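You operate a simulated robot arm through the tools that you are given. There is no shell and no other tool. Be economical: measure what you need, move in short steps, check, and stop when the job is done.

The job below is to be done with a simulated robot arm. You get a single attempt, and the scene is never put back.

Task
Close the blue tub and scrub the paint smear off the high table.
Fine: scrub with the brush, wetted in the water jar; it ends standing in the jar. What is to be rubbed or washed off counts as gone when no trace of it is left.

It is judged by the outcome, as a careful person would: the job done as asked, and still so three seconds after it is handed in. It fails if anything else is knocked over, pushed out of place, dropped, spilled or broken.

Robot
A 6-joint arm with a two-finger parallel gripper, fixed in place. Base frame: the origin is at the foot of the arm, x ahead of it, y to its left, z up. Units: m, rad, N and s.
With the tool pointing down near the work surface it reaches from about 0.14 to 0.82 m from the base axis. Its first joint turns from -2.897 to 2.897 rad. Payload 3.91 kg.
Tool frame: the origin (TCP) lies between the finger pads and is the grasp point; the fingertips stand 0.03 m ahead of it; z points along the fingers, y is the line along which they close. Largest opening 0.11 m; finger width 0.02, thickness 0.01; the body of the gripper, 0.048 by 0.112 m, starts 0.055 m behind the TCP.
Orientation is told as [roll, pitch, yaw] about the base's x, y, z axes, in that order, counted from this pose: with the fingers straight down and closing along the base's y, the tool's x points along the base's -x, its y along +y and its z along -z.

Tools
- The arm moves only by the tool send_rows. Its argument "moves" is a list of rows, each a list of 7 numbers: the turn, a rotation vector about the base's x, y, z in rad, then the shift along the base's x, y, z in m, then the finger opening in m, from 0 to 0.11. In form: [[ax, ay, az, dx, dy, dz, jaw], ...]. A call has 1 to 12 rows; each row shifts and turns the commanded pose from where the row before left it. Each row takes 0.2 s and may step no farther than 0.05 m and 0.15 rad from the row before; otherwise, or with a gripper value out of range, the whole call is refused. Where a pose cannot be reached the arm comes as near as it can. A force on the tool above 80 N (or 10 N above the force at the start of the call, whichever is more), or a blocked arm, ends the call early, and 0.2 s more pass. Each finger travels about 0.108 m/s and halts on what it meets, pressing with about 36 N; the grip force reading is that of the motor and also rises with nothing between the fingers. The clock runs only during rows and for 0.2 s after the last one: add rows that do not move to give the fingers time. The reply holds the time, the measured pose of the TCP, the force on the tool along the base axes, the opening and the grip force, in the units named above and with some noise, with the torque about the TCP (base axes, N m) and any sound that the robot's microphone picked up.
- Cameras (640 x 400 px; columns grow to the right, rows downward): "scene" is fixed at [0.4, 0.65, 1.6302]; the picture's right is [-0.98, 0.18, 0.00], its down [0.08, 0.44, -0.90] and it looks along [-0.16, -0.88, -0.44] (base axes); focal length 352 px, centre (320, 200). "wrist" rides on the gripper at [0.077, 0.007, -0.114] in the tool frame; the picture's right is [-0.09, 1.00, 0.00], its down [-0.80, -0.07, -0.59] and it looks along [-0.59, -0.05, 0.80] (tool axes); focal length 270 px, centre (320, 200). There is no depth. A picture from a camera that has moved, and an enlarged one, comes with that camera's place and axes in the base frame and with its lens.
- capture(camera): a new picture of that camera. No time passes.
- slide_trunk(by): slides the trunk up (or, below 0, down) by that many m; the arm rides with it, the base frame stays. It gives what a move gives, with no picture.
- enlarge(camera, box): a new picture of the part [left, top, right, bottom] of that camera's present view, enlarged. No time passes.
- job_done(): hands the job in; it is judged then, once.

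Work in short steps. Places have to be worked out from the pictures, the camera data and where the tool is seen: move nearer, look again, correct. Check each grasp and each placing, and mend what went wrong. You have 120 turns and 76 pictures in all, those below and enlarged ones among them. Open the gripper and draw the arm clear of the work before you hand the job in, unless the task says otherwise; then end with one line.

The tools are called after "Request:" as name(argument=value, ...) on one line, values as JSON. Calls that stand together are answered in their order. send_rows: Moves the arm, as the interface text tells. Its arguments: {"type":"object","properties":{"moves":{"type":"array","items":{"type":"array","items":{"type":"number"}}}},"required":["moves"]} The other tools are called the same way: slide_trunk (by) slides the trunk up or down; capture (camera) takes a picture; enlarge (camera, box) takes an enlarged picture of a part of a camera's view; job_done () hands the job in.

At the start:

```text
t: 0.0
ee_pos: [0.1951, -0.3009, 1.2813]
tcp_rot: [-0.001, 0.0, -0.001]
wrist_force: [-0.4, -0.7, -0.1]
ft_torque: [0.04, 0.0, -0.01]
finger_gap: 0.11
finger_force: 0.1
trunk travel left (down, up): [-0.475, 0.065]
```

scene: 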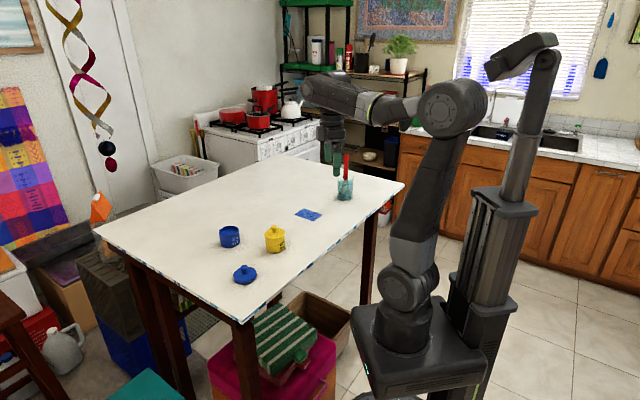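
wrist: 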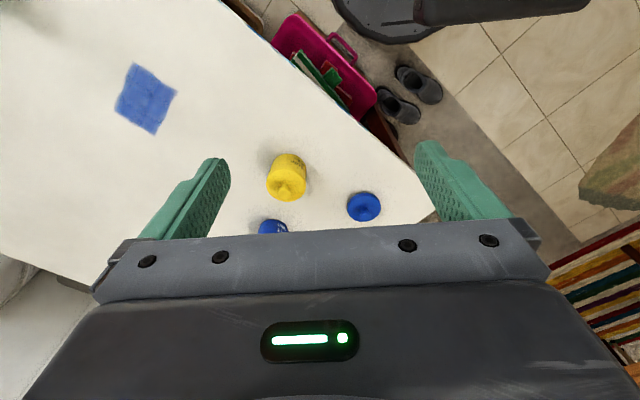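

I start with close looks at the tubs and at the jar.

Request:
enlarge(camera="scene", box=[200, 210, 300, 290])

Request:
enlarge(camera="scene", box=[280, 140, 380, 230])

Request:
enlarge(camera="wrist", box=[90, 40, 450, 240])

```text
5.00 times, centred on (250, 250) of scene
camera zoom: at [0.4, 0.65, 1.6302], right [-0.98, 0.18, 0.0], down [0.08, 0.44, -0.9], along [-0.16, -0.88, -0.44], focal length 1761 px, centre (670, -50)
```

zoom: 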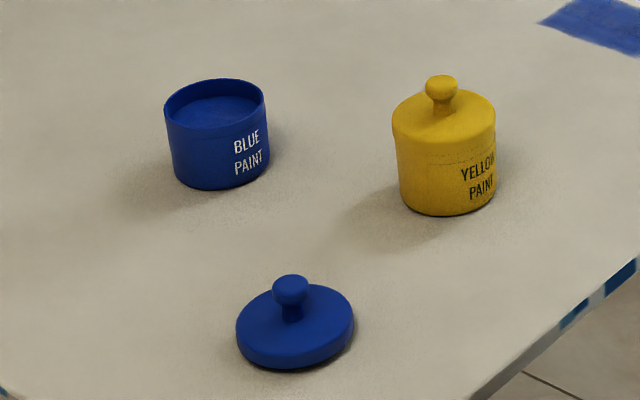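

```text
4.44 times, centred on (330, 185) of scene
camera zoom: at [0.4, 0.65, 1.6302], right [-0.98, 0.18, 0.0], down [0.08, 0.44, -0.9], along [-0.16, -0.88, -0.44], focal length 1565 px, centre (276, 267)
```

zoom: 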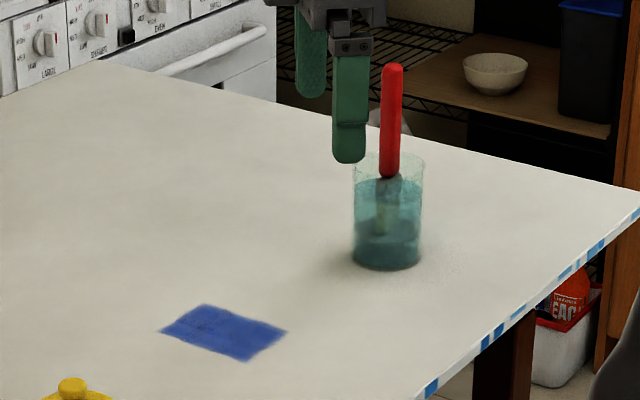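

```text
1.78 times, centred on (270, 140) of wrist
camera zoom: at [0.1164, -0.2937, 1.3944], right [0.09, 1.0, 0.0], down [0.8, -0.07, 0.59], along [0.59, -0.05, -0.8], focal length 480 px, centre (409, 307)
```

zoom: 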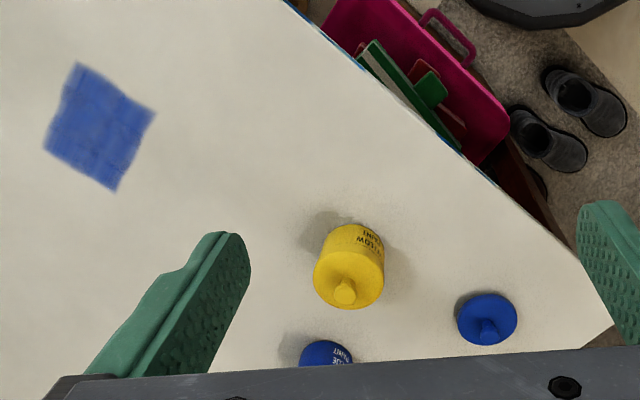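

The lid lies near (0.472, -0.241) and the open tub is near (0.525, -0.451). I move above the lid, then look again.

Request:
send_rows(moves=[[0, 0, 0, 0.035, 0.0075, -0.02, 0.11], [0, 0, 0, 0.035, 0.0075, -0.02, 0.11], [0, 0, 0, 0.035, 0.0075, -0.02, 0.1], [0, 0, 0, 0.035, 0.0075, -0.02, 0.09], [0, 0, 0, 0.035, 0.0075, -0.02, 0.08], [0, 0, 0, 0.035, 0.0075, -0.02, 0.07], [0, 0, 0, 0.035, 0.0075, -0.02, 0.06], [0, 0, 0, 0.032, 0.0075, -0.02, 0.06]])

Request:
capture(camera="wrist")

Request:
enlarge(camera="scene", box=[180, 170, 340, 290])

```text
t: 1.8
ee_pos: [0.4744, -0.2399, 1.1199]
tcp_rot: [0.0, 0.002, 0.0]
wrist_force: [0.4, -0.1, -1.0]
ft_torque: [0.0, -0.02, -0.01]
finger_gap: 0.06
finger_force: 0.2
trunk travel left (down, up): [-0.475, 0.065]
```

```text
70 pictures are left
camera wrist: at [0.3955, -0.2343, 1.233], right [0.09, 1.0, 0.0], down [0.8, -0.07, 0.59], along [0.59, -0.05, -0.8], focal length 270 px, centre (320, 200)
```

wrist: 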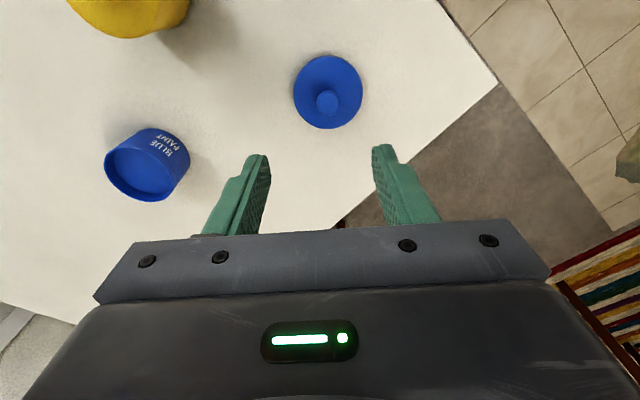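

```text
3.33 times, centred on (260, 230) of scene
camera zoom: at [0.4, 0.65, 1.6302], right [-0.98, 0.18, 0.0], down [0.08, 0.44, -0.9], along [-0.16, -0.88, -0.44], focal length 1174 px, centre (520, 100)
```

zoom: 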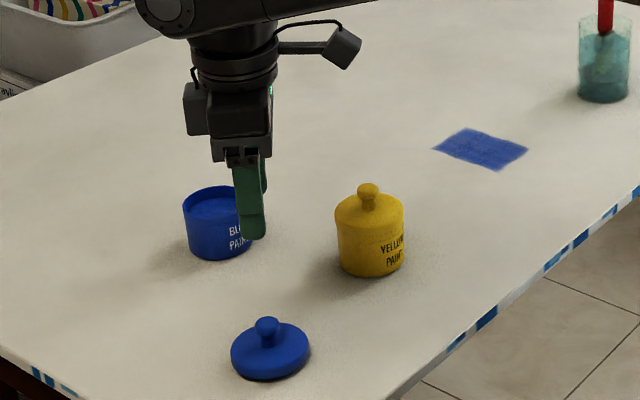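

From the wrist view the knob is at about (0.472, -0.234). I line up and come down to just above it.

Request:
send_rows(moves=[[0, 0, 0, -0.002, 0.006, -0.035, 0.06], [0, 0, 0, 0, 0, -0.035, 0.06]])

Request:
capture(camera="wrist")

Request:
enlarge(camera="scene", box=[200, 210, 300, 290])

```text
t: 2.4
ee_pos: [0.4705, -0.2365, 1.0497]
tcp_rot: [0.0, -0.001, 0.0]
wrist_force: [-0.1, 0.6, 0.9]
ft_torque: [-0.01, 0.02, 0.0]
finger_gap: 0.06
finger_force: 0.1
trunk travel left (down, up): [-0.475, 0.065]
```

```text
68 pictures are left
camera wrist: at [0.3925, -0.2286, 1.1633], right [0.09, 1.0, 0.0], down [0.8, -0.07, 0.59], along [0.59, -0.05, -0.8], focal length 270 px, centre (320, 200)
```

wrist: 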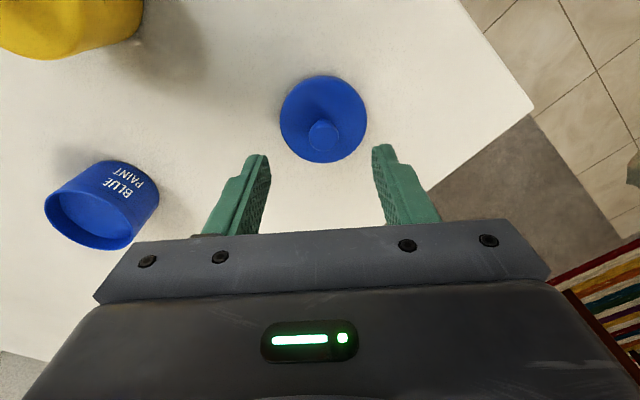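

```text
5.00 times, centred on (250, 250) of scene
camera zoom: at [0.4, 0.65, 1.6302], right [-0.98, 0.18, 0.0], down [0.08, 0.44, -0.9], along [-0.16, -0.88, -0.44], focal length 1761 px, centre (670, -50)
```

zoom: 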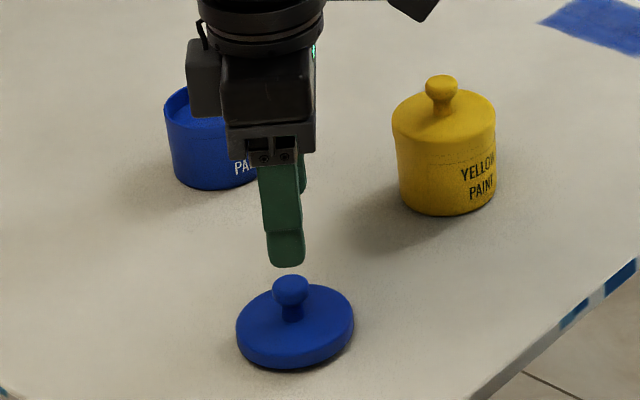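

The knob is at about (0.470, -0.232), with its top near z 0.978. I shift 3 mm in y, come down so the fingertips end around z 0.961, and close.

Request:
send_rows(moves=[[0, 0, 0, 0, 0.003, -0.03, 0.06], [0, 0, 0, 0, 0, -0.029, 0.06], [0, 0, 0, 0, 0, 0, 0.04], [0, 0, 0, 0, 0, 0, 0.02], [0, 0, 0, 0, 0, 0, 0.01], [0, 0, 0, 0, 0, 0, 0.01]])

Request:
capture(camera="wrist")

Request:
enlarge(camera="scene", box=[200, 210, 300, 290])

```text
t: 3.8
ee_pos: [0.4711, -0.2307, 0.9922]
tcp_rot: [0.0, -0.001, 0.001]
wrist_force: [-0.1, -0.5, -0.1]
ft_torque: [0.0, 0.0, -0.01]
finger_gap: 0.019
finger_force: 36.5
trunk travel left (down, up): [-0.475, 0.065]
```

```text
66 pictures are left
camera wrist: at [0.3926, -0.2244, 1.1056], right [0.09, 1.0, 0.0], down [0.8, -0.07, 0.59], along [0.59, -0.05, -0.8], focal length 270 px, centre (320, 200)
```

wrist: 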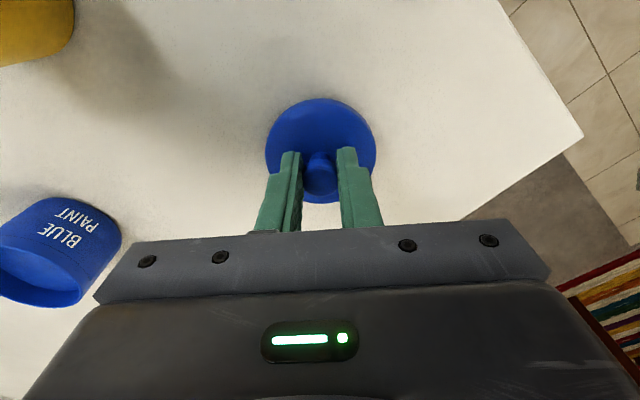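

```text
5.00 times, centred on (250, 250) of scene
camera zoom: at [0.4, 0.65, 1.6302], right [-0.98, 0.18, 0.0], down [0.08, 0.44, -0.9], along [-0.16, -0.88, -0.44], focal length 1761 px, centre (670, -50)
```

zoom: 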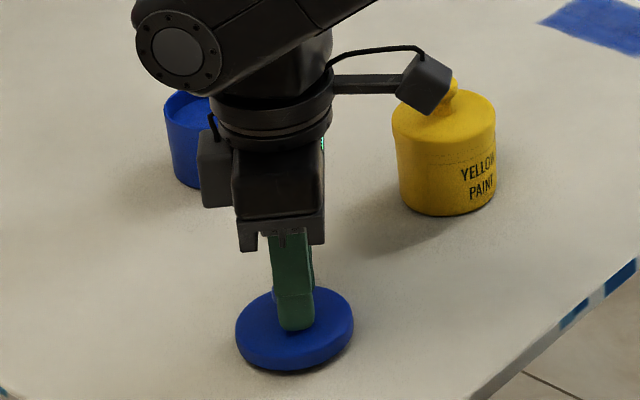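

The grip holds the knob at 0.019 m. I lift it and carry the lid part of the way to the tub, high up, then look.

Request:
send_rows(moves=[[0, 0, 0, 0, 0, 0.03, 0.01], [0, 0, 0, 0, 0, 0.04, 0.01], [0, 0, 0, 0, 0, 0.03, 0.01], [0, 0, 0, 0.014, -0.045, 0, 0.01], [0, 0, 0, 0.014, -0.045, 0, 0.01], [0, 0, 0, 0.014, -0.045, 0, 0.01]])

Request:
capture(camera="wrist")

Request:
enlarge(camera="scene", box=[180, 170, 300, 266])

```text
t: 5.2
ee_pos: [0.5126, -0.3683, 1.0918]
tcp_rot: [0.002, 0.002, 0.0]
wrist_force: [0.0, -0.2, 0.1]
ft_torque: [-0.02, 0.0, -0.03]
finger_gap: 0.0187
finger_force: 36.1
trunk travel left (down, up): [-0.475, 0.065]
```

```text
64 pictures are left
camera wrist: at [0.4357, -0.3609, 1.2054], right [0.09, 1.0, 0.0], down [0.8, -0.07, 0.59], along [0.59, -0.05, -0.8], focal length 270 px, centre (320, 200)
```

wrist: 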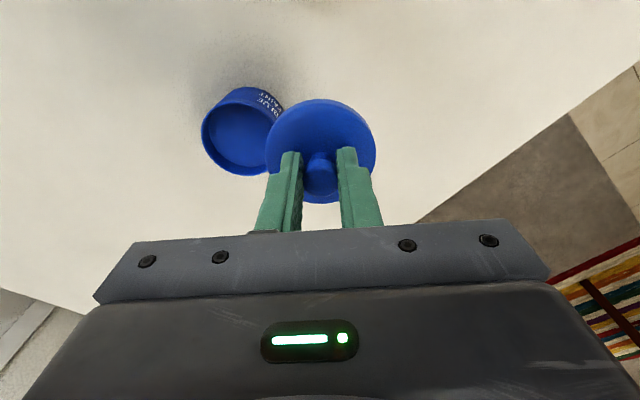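

```text
4.17 times, centred on (240, 218) of scene
camera zoom: at [0.4, 0.65, 1.6302], right [-0.98, 0.18, 0.0], down [0.08, 0.44, -0.9], along [-0.16, -0.88, -0.44], focal length 1467 px, centre (653, 125)
```

zoom: 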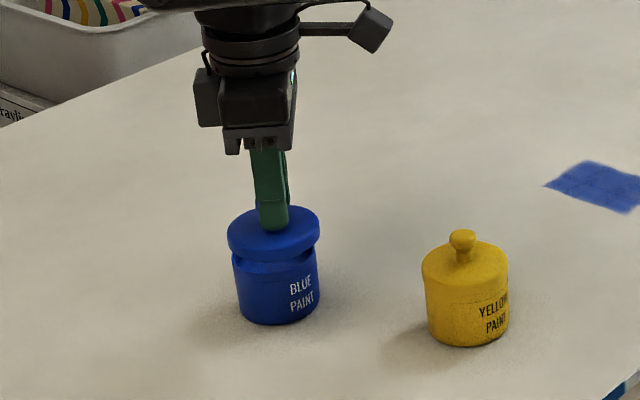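

The lid is held squarely, and the tub rim centre works out at about (0.524, -0.438). I move over it and lower to about 2 cm above the rim.

Request:
send_rows(moves=[[0, 0, 0, 0.006, -0.036, 0, 0.01], [0, 0, 0, 0.006, -0.035, 0, 0.01], [0, 0, 0, 0, 0, -0.03, 0.01], [0, 0, 0, 0, 0, 0, 0.01]])

Request:
capture(camera="wrist")

Request:
enlarge(camera="scene", box=[200, 200, 260, 260])

```text
t: 6.2
ee_pos: [0.5255, -0.4387, 1.0626]
tcp_rot: [0.0, 0.001, 0.002]
wrist_force: [-1.1, -0.3, 0.0]
ft_torque: [0.0, -0.03, 0.0]
finger_gap: 0.0186
finger_force: 36.0
trunk travel left (down, up): [-0.475, 0.065]
```

```text
62 pictures are left
camera wrist: at [0.4475, -0.4307, 1.1763], right [0.09, 1.0, 0.0], down [0.8, -0.07, 0.59], along [0.59, -0.05, -0.8], focal length 270 px, centre (320, 200)
```

wrist: 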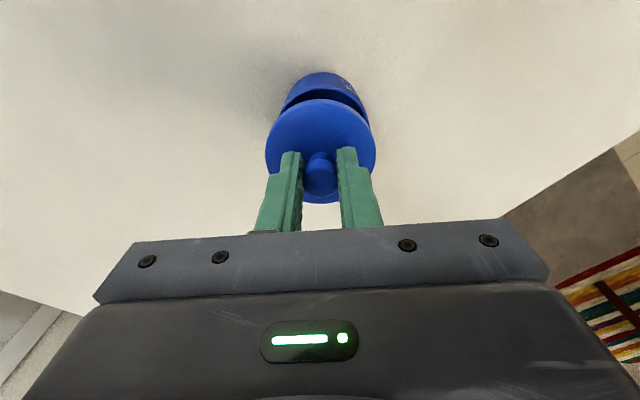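

```text
6.67 times, centred on (230, 230) of scene
camera zoom: at [0.4, 0.65, 1.6302], right [-0.98, 0.18, 0.0], down [0.08, 0.44, -0.9], along [-0.16, -0.88, -0.44], focal length 2348 px, centre (920, 0)
```

zoom: 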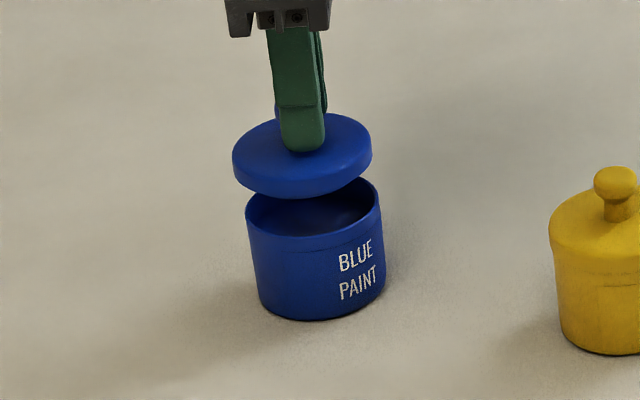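

The two views suggest offsets of a few millimetres between lid and tub, so I enlarge the wrist view.

Request:
enlarge(camera="wrist", box=[240, 50, 400, 210])

```text
2.50 times, centred on (320, 130) of wrist
camera zoom: at [0.4475, -0.4307, 1.1763], right [0.09, 1.0, 0.0], down [0.8, -0.07, 0.59], along [0.59, -0.05, -0.8], focal length 676 px, centre (320, 375)
```

zoom: 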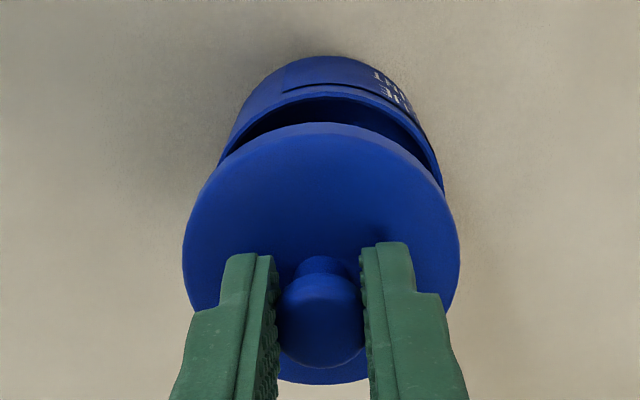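

The tub axis looks about 2 mm toward -x and 2–3 mm toward +y of the lid. I correct for that and lower until close to contact.

Request:
send_rows(moves=[[0, 0, 0, -0.002, 0.0025, 0, 0.01], [0, 0, 0, 0, 0, -0.014, 0.01], [0, 0, 0, 0, 0, 0, 0.01]])

Request:
enlarge(camera="scene", box=[200, 200, 260, 260])

Request:
enlarge(camera="wrist", box=[240, 50, 400, 210])

```text
t: 7.0
ee_pos: [0.5225, -0.4371, 1.0478]
tcp_rot: [0.0, 0.001, 0.0]
wrist_force: [0.5, 0.3, 0.2]
ft_torque: [0.02, -0.02, -0.01]
finger_gap: 0.0187
finger_force: 35.9
trunk travel left (down, up): [-0.475, 0.065]
```

```text
6.67 times, centred on (230, 230) of scene
camera zoom: at [0.4, 0.65, 1.6302], right [-0.98, 0.18, 0.0], down [0.08, 0.44, -0.9], along [-0.16, -0.88, -0.44], focal length 2348 px, centre (920, 0)
```

zoom: 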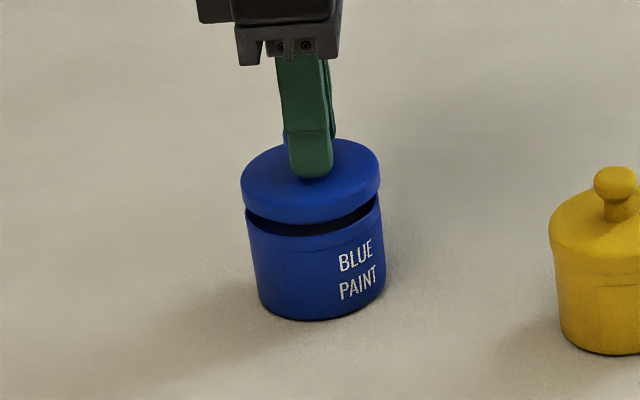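

```text
2.50 times, centred on (320, 130) of wrist
camera zoom: at [0.4447, -0.4281, 1.1621], right [0.09, 1.0, 0.0], down [0.8, -0.07, 0.59], along [0.59, -0.05, -0.8], focal length 676 px, centre (320, 375)
```

zoom: 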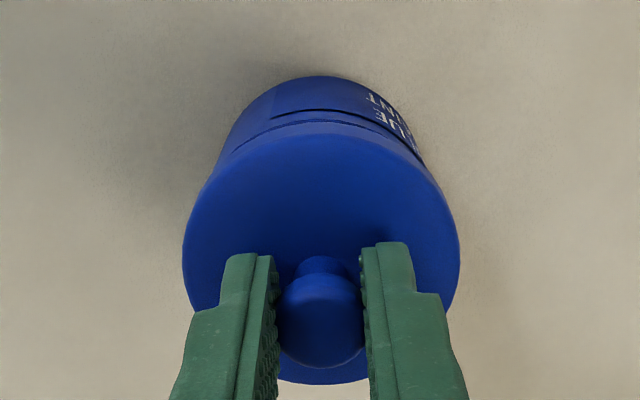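

Now aligned within about 1 mm. I lower it in small steps until it seats.

Request:
send_rows(moves=[[0, 0, 0, -0.0005, 0.0005, -0.005, 0.01], [0, 0, 0, 0, 0, -0.003, 0.01], [0, 0, 0, 0, 0, -0.002, 0.01], [0, 0, 0, 0, 0, -0.001, 0.01], [0, 0, 0, 0, 0, 0, 0.01]])

Request:
enlarge(camera="scene", box=[200, 200, 260, 260])

```text
t: 8.2
ee_pos: [0.5204, -0.4346, 1.0394]
tcp_rot: [-0.005, -0.005, 0.002]
wrist_force: [8.6, -5.7, 37.3]
ft_torque: [-0.1, 0.11, -0.03]
finger_gap: 0.0191
finger_force: 36.2
trunk travel left (down, up): [-0.475, 0.065]
```

```text
6.67 times, centred on (230, 230) of scene
camera zoom: at [0.4, 0.65, 1.6302], right [-0.98, 0.18, 0.0], down [0.08, 0.44, -0.9], along [-0.16, -0.88, -0.44], focal length 2348 px, centre (920, 0)
```

zoom: 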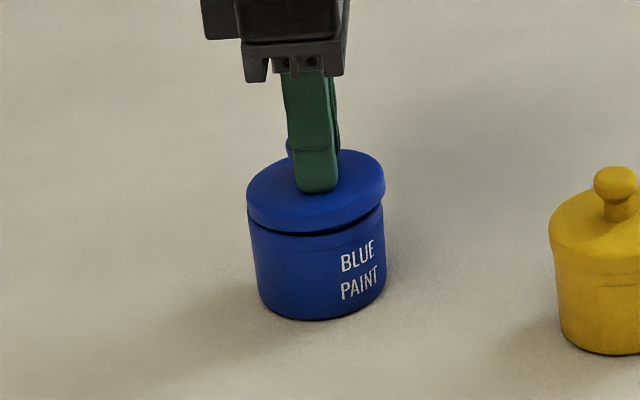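

There was contact at 37 N with a sideways push toward +x and -y, so the lid's inner lip is off-centre that way. I raise it slightly, shift +2 mm in x and -1.5 mm in y, and retry.

Request:
send_rows(moves=[[0, 0, 0, 0, 0, 0.006, 0.01], [0, 0, 0, 0.002, -0.0015, 0, 0.01], [0, 0, 0, 0, 0, 0, 0.01]])

Request:
enlarge(camera="scene", box=[205, 210, 250, 255])

Request:
enlarge(camera="wrist", box=[260, 70, 380, 150])

```text
t: 9.0
ee_pos: [0.5224, -0.4356, 1.0405]
tcp_rot: [0.004, 0.001, 0.0]
wrist_force: [-1.2, -1.0, 0.5]
ft_torque: [-0.01, 0.0, -0.03]
finger_gap: 0.0191
finger_force: 35.9
trunk travel left (down, up): [-0.475, 0.065]
```

```text
8.89 times, centred on (228, 232) of scene
camera zoom: at [0.4, 0.65, 1.6302], right [-0.98, 0.18, 0.0], down [0.08, 0.44, -0.9], along [-0.16, -0.88, -0.44], focal length 3130 px, centre (1142, -89)
```

zoom: 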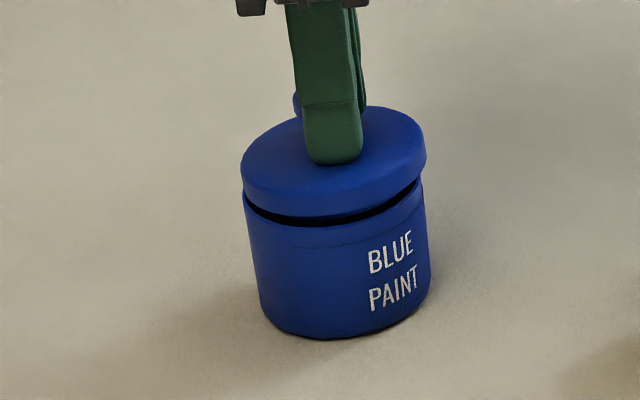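

```text
5.00 times, centred on (320, 110) of wrist
camera zoom: at [0.4448, -0.4294, 1.1545], right [0.09, 1.0, 0.0], down [0.8, -0.07, 0.59], along [0.59, -0.05, -0.81], focal length 1351 px, centre (320, 650)
```

zoom: 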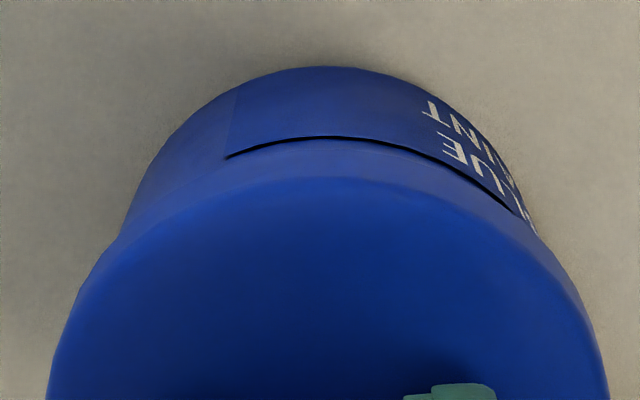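

Centred in both views. I lower again gently.

Request:
send_rows(moves=[[0, 0, 0, 0, 0, -0.003, 0.01], [0, 0, 0, 0, 0, -0.0015, 0.01], [0, 0, 0, 0, 0, 0, 0.01]])

Request:
enlarge(camera="scene", box=[205, 205, 295, 265])

```text
t: 9.8
ee_pos: [0.5244, -0.4359, 1.0394]
tcp_rot: [0.0, -0.002, 0.0]
wrist_force: [1.2, -0.1, 9.1]
ft_torque: [-0.08, 0.2, -0.02]
finger_gap: 0.0188
finger_force: 36.0
trunk travel left (down, up): [-0.475, 0.065]
```

```text
6.67 times, centred on (250, 235) of scene
camera zoom: at [0.4, 0.65, 1.6302], right [-0.98, 0.18, 0.0], down [0.08, 0.44, -0.9], along [-0.16, -0.88, -0.44], focal length 2348 px, centre (787, -33)
```

zoom: 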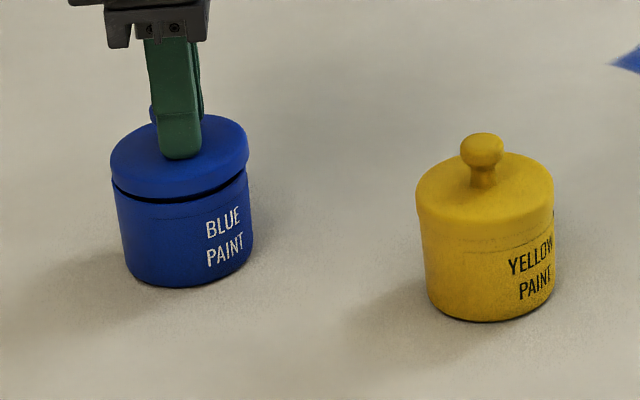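

A thin gap remains, and the torque puts the contact on the -x side. I probe with a small +x shift under light pressure.

Request:
send_rows(moves=[[0, 0, 0, 0.001, 0, 0, 0.01], [0, 0, 0, 0, 0, -0.001, 0.01], [0, 0, 0, 0, 0, 0, 0.01]])

Request:
enlarge(camera="scene", box=[210, 215, 250, 250])

```text
t: 10.6
ee_pos: [0.5237, -0.4361, 1.0377]
tcp_rot: [-0.002, -0.002, 0.0]
wrist_force: [-1.5, -0.1, 14.4]
ft_torque: [-0.05, 0.41, 0.03]
finger_gap: 0.0189
finger_force: 36.0
trunk travel left (down, up): [-0.475, 0.065]
```

```text
11.43 times, centred on (230, 232) of scene
camera zoom: at [0.4, 0.65, 1.6302], right [-0.98, 0.18, 0.0], down [0.08, 0.44, -0.9], along [-0.16, -0.88, -0.44], focal length 4025 px, centre (1349, -171)
```

zoom: 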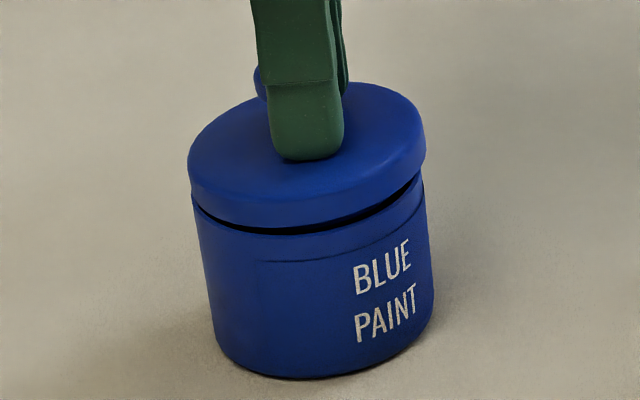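

Seen up close, the lid is pitched a little in the fingers: +x side touching, -x side about 2 mm up, and centred. I take off the preload and let go so it levels on the rim.

Request:
send_rows(moves=[[0, 0, 0, 0, 0, 0.001, 0.01], [0, 0, 0, 0, 0, 0, 0.025], [0, 0, 0, 0, 0, 0, 0.04], [0, 0, 0, 0, 0, 0, 0.05], [0, 0, 0, 0, 0, 0, 0.05]])

Request:
enlarge(camera="scene", box=[210, 215, 250, 250])

Request:
enlarge(camera="wrist", box=[240, 60, 400, 220])

```text
t: 11.8
ee_pos: [0.5252, -0.4356, 1.0388]
tcp_rot: [0.001, 0.0, -0.001]
wrist_force: [0.7, 1.8, 5.1]
ft_torque: [0.01, 0.03, -0.01]
finger_gap: 0.0488
finger_force: 0.0
trunk travel left (down, up): [-0.475, 0.065]
```

```text
11.43 times, centred on (230, 232) of scene
camera zoom: at [0.4, 0.65, 1.6302], right [-0.98, 0.18, 0.0], down [0.08, 0.44, -0.9], along [-0.16, -0.88, -0.44], focal length 4025 px, centre (1349, -171)
```

zoom: 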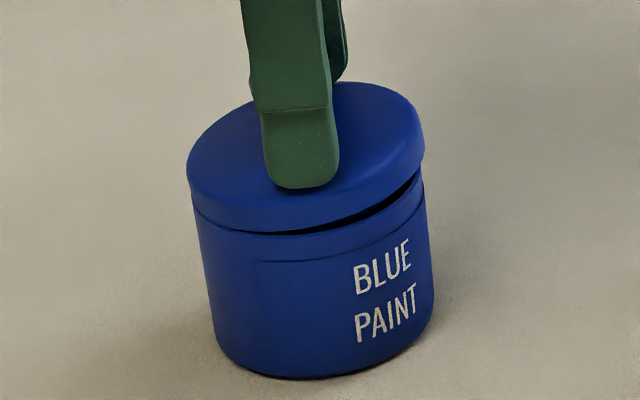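

```text
2.50 times, centred on (320, 140) of wrist
camera zoom: at [0.4462, -0.4292, 1.1517], right [0.09, 1.0, 0.0], down [0.8, -0.07, 0.59], along [0.59, -0.05, -0.8], focal length 676 px, centre (320, 350)
```

zoom: 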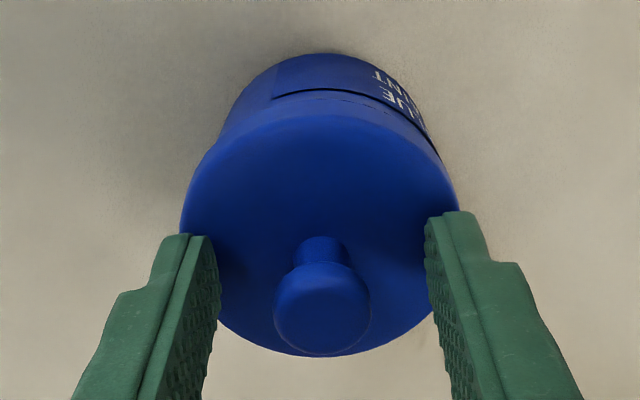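

The lid leans: +x side down, -x side riding on the rim, so it needs to go further +x. I regrip, raise it slightly, level it with a small pitch, shift +2 mm in x, lower and release.

Request:
send_rows(moves=[[0, 0, 0, 0, 0, 0.002, 0.05], [0, 0, 0, 0, 0, 0, 0.03], [0, 0, 0, 0, 0, 0, 0.01], [0, 0, 0, 0, 0, 0, 0.01], [0, 0, 0, 0, 0, 0.004, 0.01], [0, -0.05, 0, 0, 0, 0, 0.01], [0, 0, 0, 0, 0, 0, 0.01]])

Request:
enlarge(camera="scene", box=[210, 210, 250, 250])

```text
t: 13.4
ee_pos: [0.5236, -0.4371, 1.0439]
tcp_rot: [-0.002, -0.051, 0.0]
wrist_force: [-0.3, 0.2, -0.1]
ft_torque: [0.0, 0.01, -0.02]
finger_gap: 0.0189
finger_force: 35.7
trunk travel left (down, up): [-0.475, 0.065]
```

```text
10.00 times, centred on (230, 230) of scene
camera zoom: at [0.4, 0.65, 1.6302], right [-0.98, 0.18, 0.0], down [0.08, 0.44, -0.9], along [-0.16, -0.88, -0.44], focal length 3522 px, centre (1220, -100)
```

zoom: 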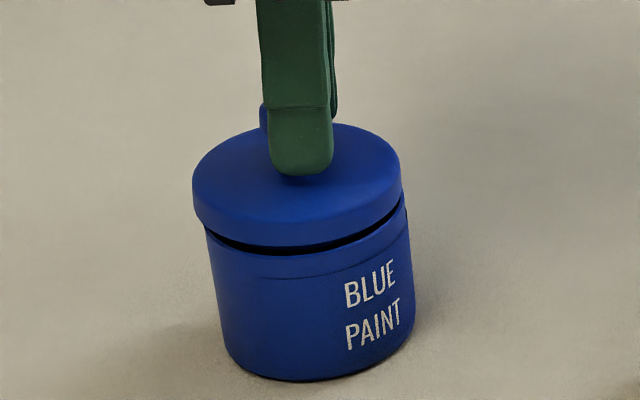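

The lid now looks level and about 1.5 mm toward +x of its old place. I lower it here.

Request:
send_rows(moves=[[0, 0, 0, 0, 0, -0.003, 0.01], [0, 0, 0, 0, 0, -0.002, 0.01], [0, 0, 0, 0, 0, -0.001, 0.01], [0, 0, 0, 0, 0, 0, 0.01]])

Request:
enlarge(camera="scene", box=[210, 210, 250, 250])

```text
t: 14.4
ee_pos: [0.5224, -0.4352, 1.0402]
tcp_rot: [-0.001, -0.05, 0.0]
wrist_force: [0.7, 0.1, 20.8]
ft_torque: [-0.04, 0.5, 0.05]
finger_gap: 0.019
finger_force: 35.5
trunk travel left (down, up): [-0.475, 0.065]
```

```text
10.00 times, centred on (230, 230) of scene
camera zoom: at [0.4, 0.65, 1.6302], right [-0.98, 0.18, 0.0], down [0.08, 0.44, -0.9], along [-0.16, -0.88, -0.44], focal length 3522 px, centre (1220, -100)
```

zoom: 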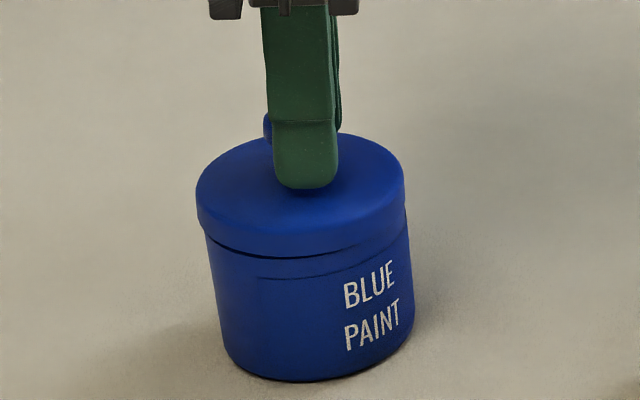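

Nearly shut now, just a sliver open on the left. I ease off and release so it lies level.

Request:
send_rows(moves=[[0, 0.025, 0, 0, 0, 0.001, 0.01], [0, 0, 0, 0, 0, 0, 0.025], [0, 0, 0, 0, 0, 0.002, 0.04], [0, 0.025, 0, 0, 0, 0.004, 0.05], [0, 0, 0, 0, 0, 0, 0.05]])

Request:
enlarge(camera="scene", box=[210, 210, 250, 250])

Request:
enlarge(camera="wrist", box=[240, 60, 400, 220])

```text
t: 15.6
ee_pos: [0.5237, -0.4369, 1.0451]
tcp_rot: [0.001, 0.001, 0.0]
wrist_force: [0.3, -0.1, -0.9]
ft_torque: [0.0, 0.02, 0.03]
finger_gap: 0.05
finger_force: 0.1
trunk travel left (down, up): [-0.475, 0.065]
heard: snap
```

```text
10.00 times, centred on (230, 230) of scene
camera zoom: at [0.4, 0.65, 1.6302], right [-0.98, 0.18, 0.0], down [0.08, 0.44, -0.9], along [-0.16, -0.88, -0.44], focal length 3522 px, centre (1220, -100)
```

zoom: 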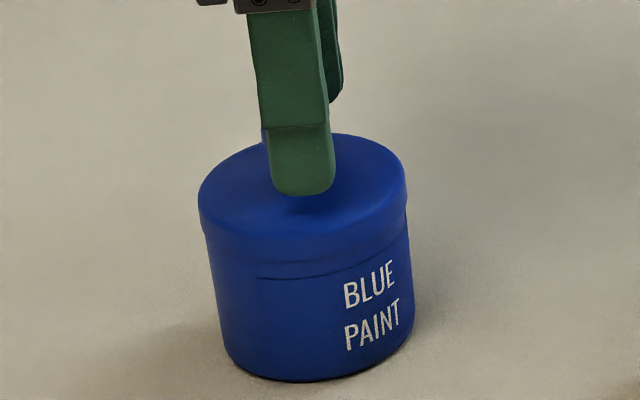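

```text
2.50 times, centred on (320, 140) of wrist
camera zoom: at [0.4459, -0.4297, 1.1591], right [0.09, 1.0, 0.0], down [0.8, -0.07, 0.59], along [0.59, -0.05, -0.8], focal length 676 px, centre (320, 350)
```

zoom: 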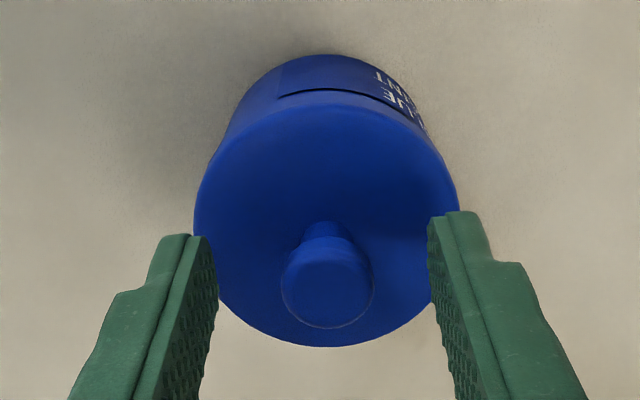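

A snap was heard and the lid is seated evenly. I rise clear and travel high toward the jar.

Request:
send_rows(moves=[[0, 0, 0, 0, 0, 0.045, 0.06], [0, 0, 0, 0, 0, 0.045, 0.07], [0, 0, 0, -0.0394, -0.018, 0.0145, 0.07], [0, 0, 0, -0.0394, -0.018, 0.0145, 0.07], [0, 0, 0, -0.0394, -0.018, 0.0145, 0.07], [0, 0, 0, -0.0394, -0.018, 0.0145, 0.07], [0, 0, 0, -0.0394, -0.018, 0.0145, 0.07], [0, 0, 0, -0.0394, -0.018, 0.0145, 0.07], [0, 0, 0, -0.0394, -0.018, 0.0145, 0.07], [0, 0, 0, -0.0394, -0.018, 0.0145, 0.07], [0, 0, 0, -0.0394, -0.018, 0.0145, 0.07], [0, 0, 0, -0.0394, -0.018, 0.0145, 0.07]])

Request:
capture(camera="wrist")

Request:
capture(camera="scene")

```text
t: 18.2
ee_pos: [0.1297, -0.6198, 1.2803]
tcp_rot: [-0.001, 0.0, -0.001]
wrist_force: [0.1, 0.5, -0.6]
ft_torque: [0.02, 0.01, 0.01]
finger_gap: 0.0703
finger_force: 0.1
trunk travel left (down, up): [-0.475, 0.065]
```

```text
46 pictures are left
camera wrist: at [0.0514, -0.6125, 1.394], right [0.09, 1.0, 0.0], down [0.8, -0.07, 0.59], along [0.59, -0.05, -0.8], focal length 270 px, centre (320, 200)
```

wrist: 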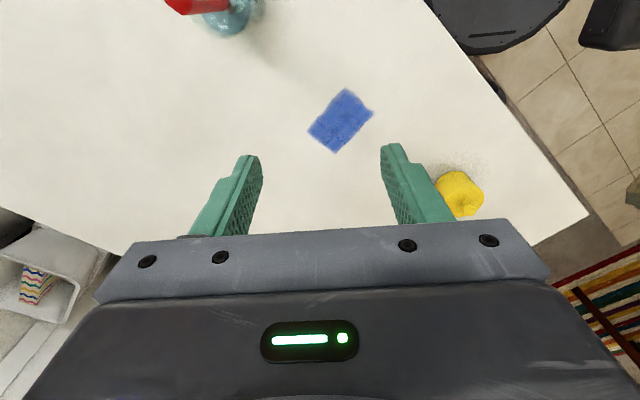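

```text
45 pictures are left
```

scene: 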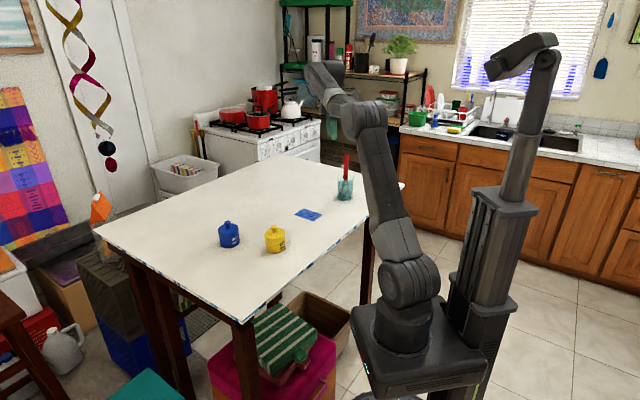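

The blue tub is closed. I move to see the brush from above, staying clear of its handle.

Request:
send_rows(moves=[[0, 0, 0, -0.035, -0.027, 0, 0.07], [0, 0, 0, -0.035, -0.027, 0, 0.07], [0, 0, 0, -0.035, -0.027, 0, 0.07], [0, 0, 0, -0.03, -0.027, 0, 0.07]])

Request:
capture(camera="wrist")

Request:
enlarge(camera="scene", box=[310, 140, 390, 210])

```text
t: 19.2
ee_pos: [0.0365, -0.6678, 1.2589]
tcp_rot: [-0.006, 0.0, 0.001]
wrist_force: [0.2, -0.1, -0.5]
ft_torque: [-0.02, 0.02, 0.03]
finger_gap: 0.0701
finger_force: 0.1
out of reach, approached as far as the arm can: row 2, 3, 4
trunk travel left (down, up): [-0.475, 0.065]
```

```text
44 pictures are left
camera wrist: at [-0.0418, -0.6597, 1.3726], right [0.09, 1.0, -0.01], down [0.8, -0.07, 0.59], along [0.59, -0.06, -0.8], focal length 270 px, centre (320, 200)
```

wrist: 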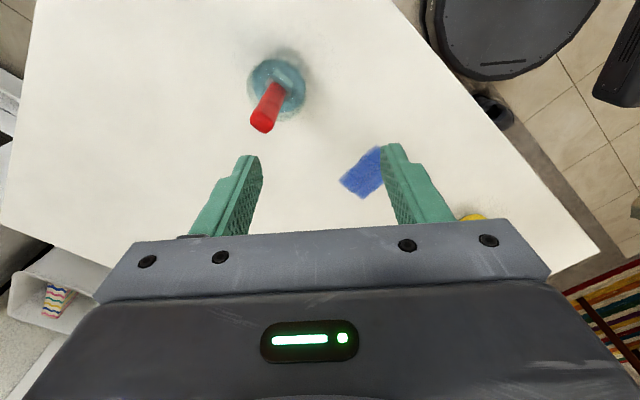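

```text
5.71 times, centred on (350, 175) of scene
camera zoom: at [0.4, 0.65, 1.6302], right [-0.98, 0.18, 0.0], down [0.08, 0.44, -0.9], along [-0.16, -0.88, -0.44], focal length 2012 px, centre (149, 343)
```

zoom: 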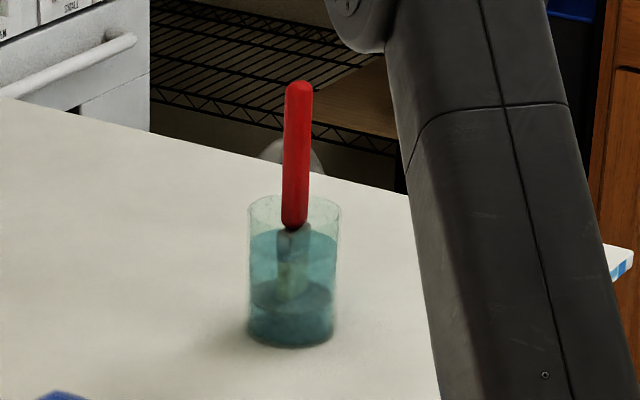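

The brush stands upright at about (0.038, -0.720), its handle top near z 1.145, and the arm is at its reach limit at this height. Raising the trunk gives more reach.

Request:
slide_trunk(by=0.06)

```text
t: 20.2
ee_pos: [0.0359, -0.6686, 1.319]
tcp_rot: [-0.005, 0.0, 0.002]
wrist_force: [-0.2, 0.5, 0.3]
ft_torque: [0.02, -0.02, 0.03]
finger_gap: 0.0699
finger_force: 0.0
trunk travel left (down, up): [-0.535, 0.005]
```

I step down 5 cm, still above the brush, to see where the commanded pose stands.

Request:
send_rows(moves=[[0, 0, 0, 0, 0, -0.04, 0.07], [0, 0, 0, 0, 0, -0.03, 0.07]])

```text
t: 20.8
ee_pos: [0.0348, -0.6668, 1.2491]
tcp_rot: [-0.005, 0.001, 0.001]
wrist_force: [0.0, -0.3, 0.9]
ft_torque: [-0.03, 0.01, -0.02]
finger_gap: 0.07
finger_force: 0.1
trunk travel left (down, up): [-0.535, 0.005]
```

The command follows the actual pose. I go over the handle at TCP z about 1.20 and look.

Request:
send_rows(moves=[[0.005, 0, 0, 0.001, -0.026, -0.022, 0.07], [0, 0, 0, 0.001, -0.026, -0.022, 0.07], [0, 0, 0, 0, 0, 0, 0.07]])

Request:
capture(camera="wrist")

Request:
enlarge(camera="scene", box=[310, 130, 390, 210])

```text
t: 21.6
ee_pos: [0.037, -0.7197, 1.2061]
tcp_rot: [-0.001, 0.001, 0.0]
wrist_force: [0.0, -1.0, -0.2]
ft_torque: [0.01, -0.02, 0.01]
finger_gap: 0.0699
finger_force: 0.0
trunk travel left (down, up): [-0.535, 0.005]
```

```text
42 pictures are left
camera wrist: at [-0.0411, -0.7129, 1.3197], right [0.09, 1.0, 0.0], down [0.8, -0.07, 0.59], along [0.59, -0.05, -0.8], focal length 270 px, centre (320, 200)
```

wrist: 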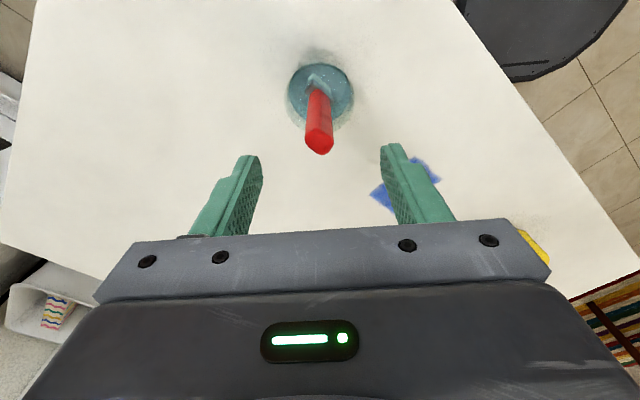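

```text
5.00 times, centred on (350, 170) of scene
camera zoom: at [0.4, 0.65, 1.6302], right [-0.98, 0.18, 0.0], down [0.08, 0.44, -0.9], along [-0.16, -0.88, -0.44], focal length 1761 px, centre (170, 350)
```

zoom: 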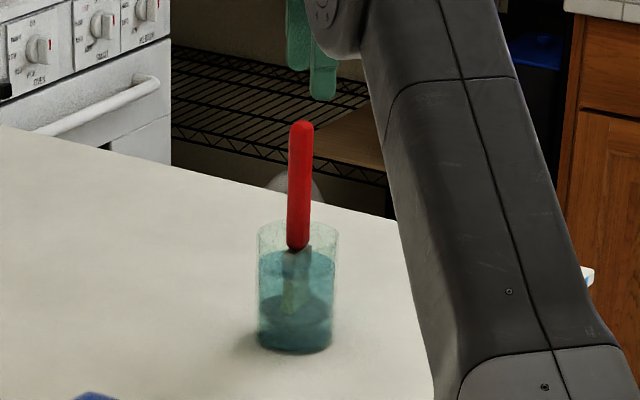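

The handle top sits between the fingers. I come down to TCP z about 1.105, fingers straddling the handle, then look before closing.

Request:
send_rows(moves=[[0, 0, 0, 0, -0.001, -0.04, 0.07], [0, 0, 0, 0, 0, -0.04, 0.07], [0, 0, 0, 0, 0, -0.021, 0.07]])

Request:
capture(camera="wrist")

Request:
enlarge(camera="scene", box=[310, 130, 390, 210])

```text
t: 22.4
ee_pos: [0.035, -0.7219, 1.1049]
tcp_rot: [0.001, 0.0, -0.001]
wrist_force: [0.1, -0.3, 0.5]
ft_torque: [-0.03, 0.01, 0.03]
finger_gap: 0.0701
finger_force: 0.1
trunk travel left (down, up): [-0.535, 0.005]
```

```text
40 pictures are left
camera wrist: at [-0.042, -0.7144, 1.2171], right [0.09, 1.0, 0.0], down [0.8, -0.07, 0.59], along [0.59, -0.05, -0.8], focal length 270 px, centre (320, 200)
```

wrist: 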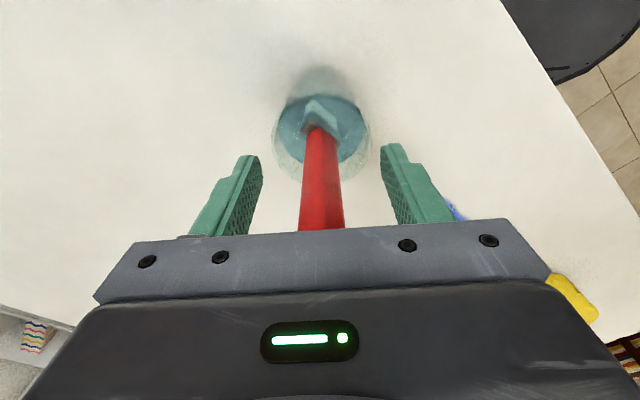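

```text
5.00 times, centred on (350, 170) of scene
camera zoom: at [0.4, 0.65, 1.6302], right [-0.98, 0.18, 0.0], down [0.08, 0.44, -0.9], along [-0.16, -0.88, -0.44], focal length 1761 px, centre (170, 350)
```

zoom: 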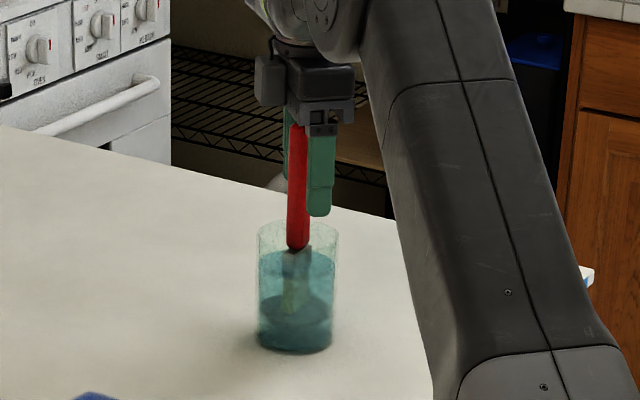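

The handle is between the fingers, about 3 mm toward +x of the finger centre. I shift and close.

Request:
send_rows(moves=[[0, 0, 0, 0.003, 0, 0, 0.07], [0, 0, 0, 0, 0, 0, 0.05], [0, 0, 0, 0, 0, 0, 0.03], [0, 0, 0, 0, 0, 0, 0.012], [0, 0, 0, 0, 0, 0, 0.008], [0, 0, 0, 0, 0, 0, 0.008]])

Request:
capture(camera="wrist")

Request:
enlarge(camera="scene", box=[310, 130, 390, 210])

```text
t: 23.8
ee_pos: [0.0384, -0.7212, 1.1041]
tcp_rot: [0.0, 0.0, -0.001]
wrist_force: [-0.9, -0.6, 0.3]
ft_torque: [0.0, -0.04, 0.01]
finger_gap: 0.0263
finger_force: 36.1
trunk travel left (down, up): [-0.535, 0.005]
```

```text
38 pictures are left
camera wrist: at [-0.0386, -0.7141, 1.2176], right [0.09, 1.0, 0.0], down [0.8, -0.07, 0.59], along [0.59, -0.05, -0.8], focal length 270 px, centre (320, 200)
```

wrist: 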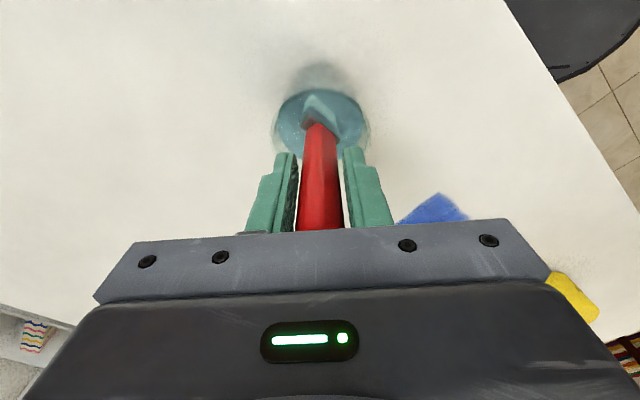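

```text
5.00 times, centred on (350, 170) of scene
camera zoom: at [0.4, 0.65, 1.6302], right [-0.98, 0.18, 0.0], down [0.08, 0.44, -0.9], along [-0.16, -0.88, -0.44], focal length 1761 px, centre (170, 350)
```

zoom: 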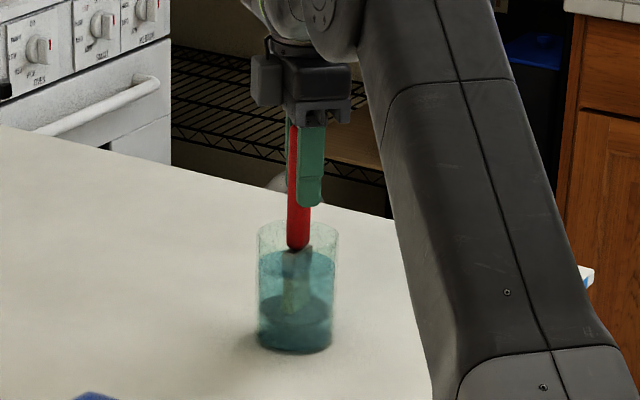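

Gripped with 0.026 m between the fingers; the bristles already stand in the water. I lift straight up 0.115 m in short steps.

Request:
send_rows(moves=[[0, 0, 0, 0, 0, 0.02, 0.008], [0, 0, 0, 0, 0, 0.03, 0.008], [0, 0, 0, 0, 0, 0.03, 0.008], [0, 0, 0, 0, 0, 0.03, 0.008], [0, 0, 0, 0, 0, 0.005, 0.008]])

Request:
capture(camera="wrist")

Request:
enlarge(camera="scene", box=[310, 110, 410, 210])

```text
t: 25.0
ee_pos: [0.042, -0.72, 1.2191]
tcp_rot: [-0.001, 0.0, 0.001]
wrist_force: [-0.7, 0.1, -1.9]
ft_torque: [-0.02, 0.0, -0.02]
finger_gap: 0.0259
finger_force: 36.2
trunk travel left (down, up): [-0.535, 0.005]
```

```text
36 pictures are left
camera wrist: at [-0.0367, -0.7132, 1.333], right [0.09, 1.0, 0.0], down [0.8, -0.07, 0.59], along [0.59, -0.05, -0.8], focal length 270 px, centre (320, 200)
```

wrist: 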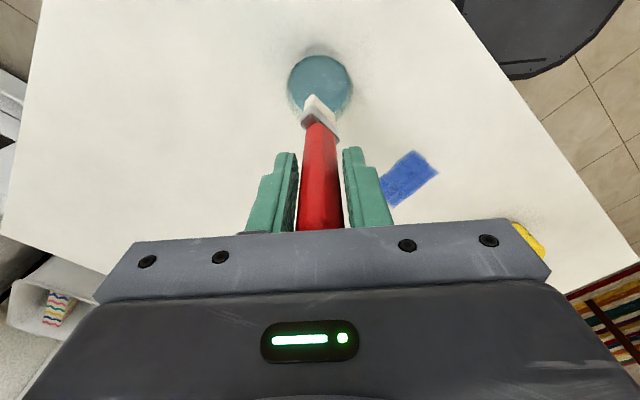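

```text
4.00 times, centred on (360, 160) of scene
camera zoom: at [0.4, 0.65, 1.6302], right [-0.98, 0.18, 0.0], down [0.08, 0.44, -0.9], along [-0.16, -0.88, -0.44], focal length 1409 px, centre (160, 360)
```

zoom: 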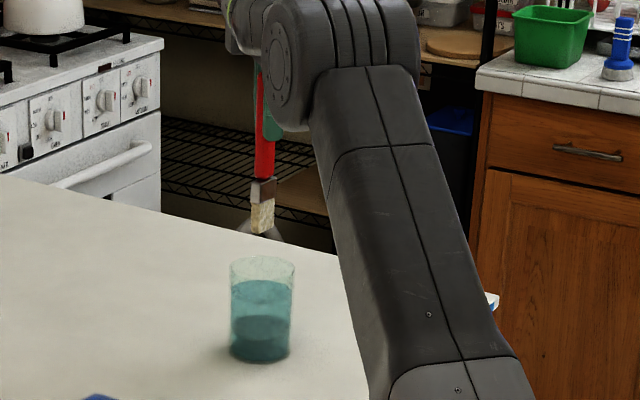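

The brush is out: bristle tip about 0.135 m below the TCP and almost straight under it. The smear spans corners (0.167,-0.582), (0.213,-0.533), (0.281,-0.603), (0.235,-0.652), so I carry the brush above its middle and stop about 2 cm over the table.

Request:
send_rows(moves=[[0, 0, 0, 0.0375, 0.0256, 0, 0.008], [0, 0, 0, 0.0375, 0.0256, 0, 0.008], [0, 0, 0, 0.0375, 0.0256, 0, 0.008], [0, 0, 0, 0.0375, 0.0256, 0, 0.008], [0, 0, 0, 0.0375, 0.0256, 0, 0.008], [0, 0, 0, 0, 0, -0.04, 0.008], [0, 0, 0, 0, 0, -0.04, 0.008], [0, 0, 0, 0, 0, -0.039, 0.008], [0, 0, 0, 0, 0, 0, 0.008]])

Request:
capture(camera="wrist")

Request:
enlarge(camera="scene", box=[270, 150, 350, 240])

```text
t: 27.0
ee_pos: [0.2271, -0.5913, 1.0984]
tcp_rot: [0.0, 0.0, 0.0]
wrist_force: [0.3, 0.5, -0.1]
ft_torque: [0.01, 0.0, 0.0]
finger_gap: 0.0163
finger_force: 35.9
trunk travel left (down, up): [-0.535, 0.005]
```

```text
34 pictures are left
camera wrist: at [0.1495, -0.585, 1.2112], right [0.09, 1.0, 0.0], down [0.8, -0.07, 0.59], along [0.59, -0.05, -0.8], focal length 270 px, centre (320, 200)
```

wrist: 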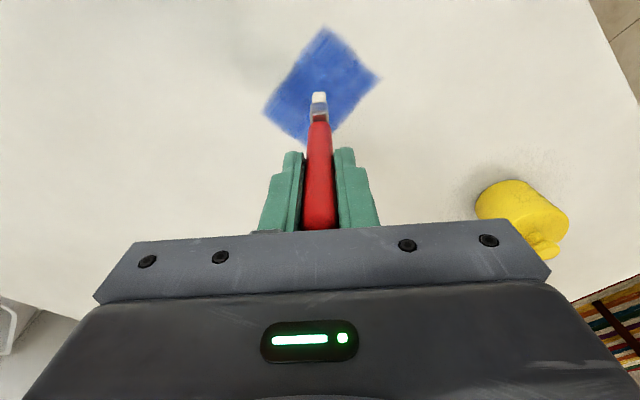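

```text
4.44 times, centred on (310, 195) of scene
camera zoom: at [0.4, 0.65, 1.6302], right [-0.98, 0.18, 0.0], down [0.08, 0.44, -0.9], along [-0.16, -0.88, -0.44], focal length 1565 px, centre (364, 222)
```

zoom: 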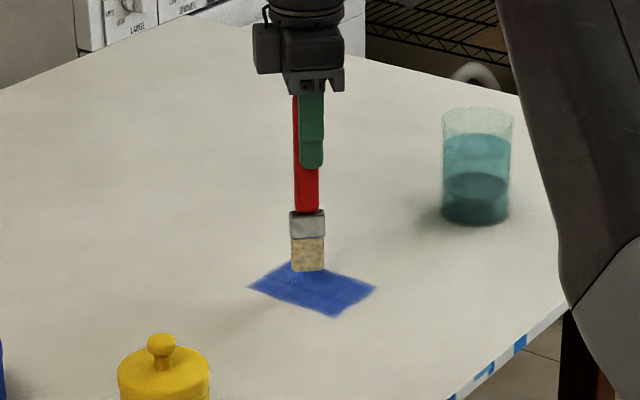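

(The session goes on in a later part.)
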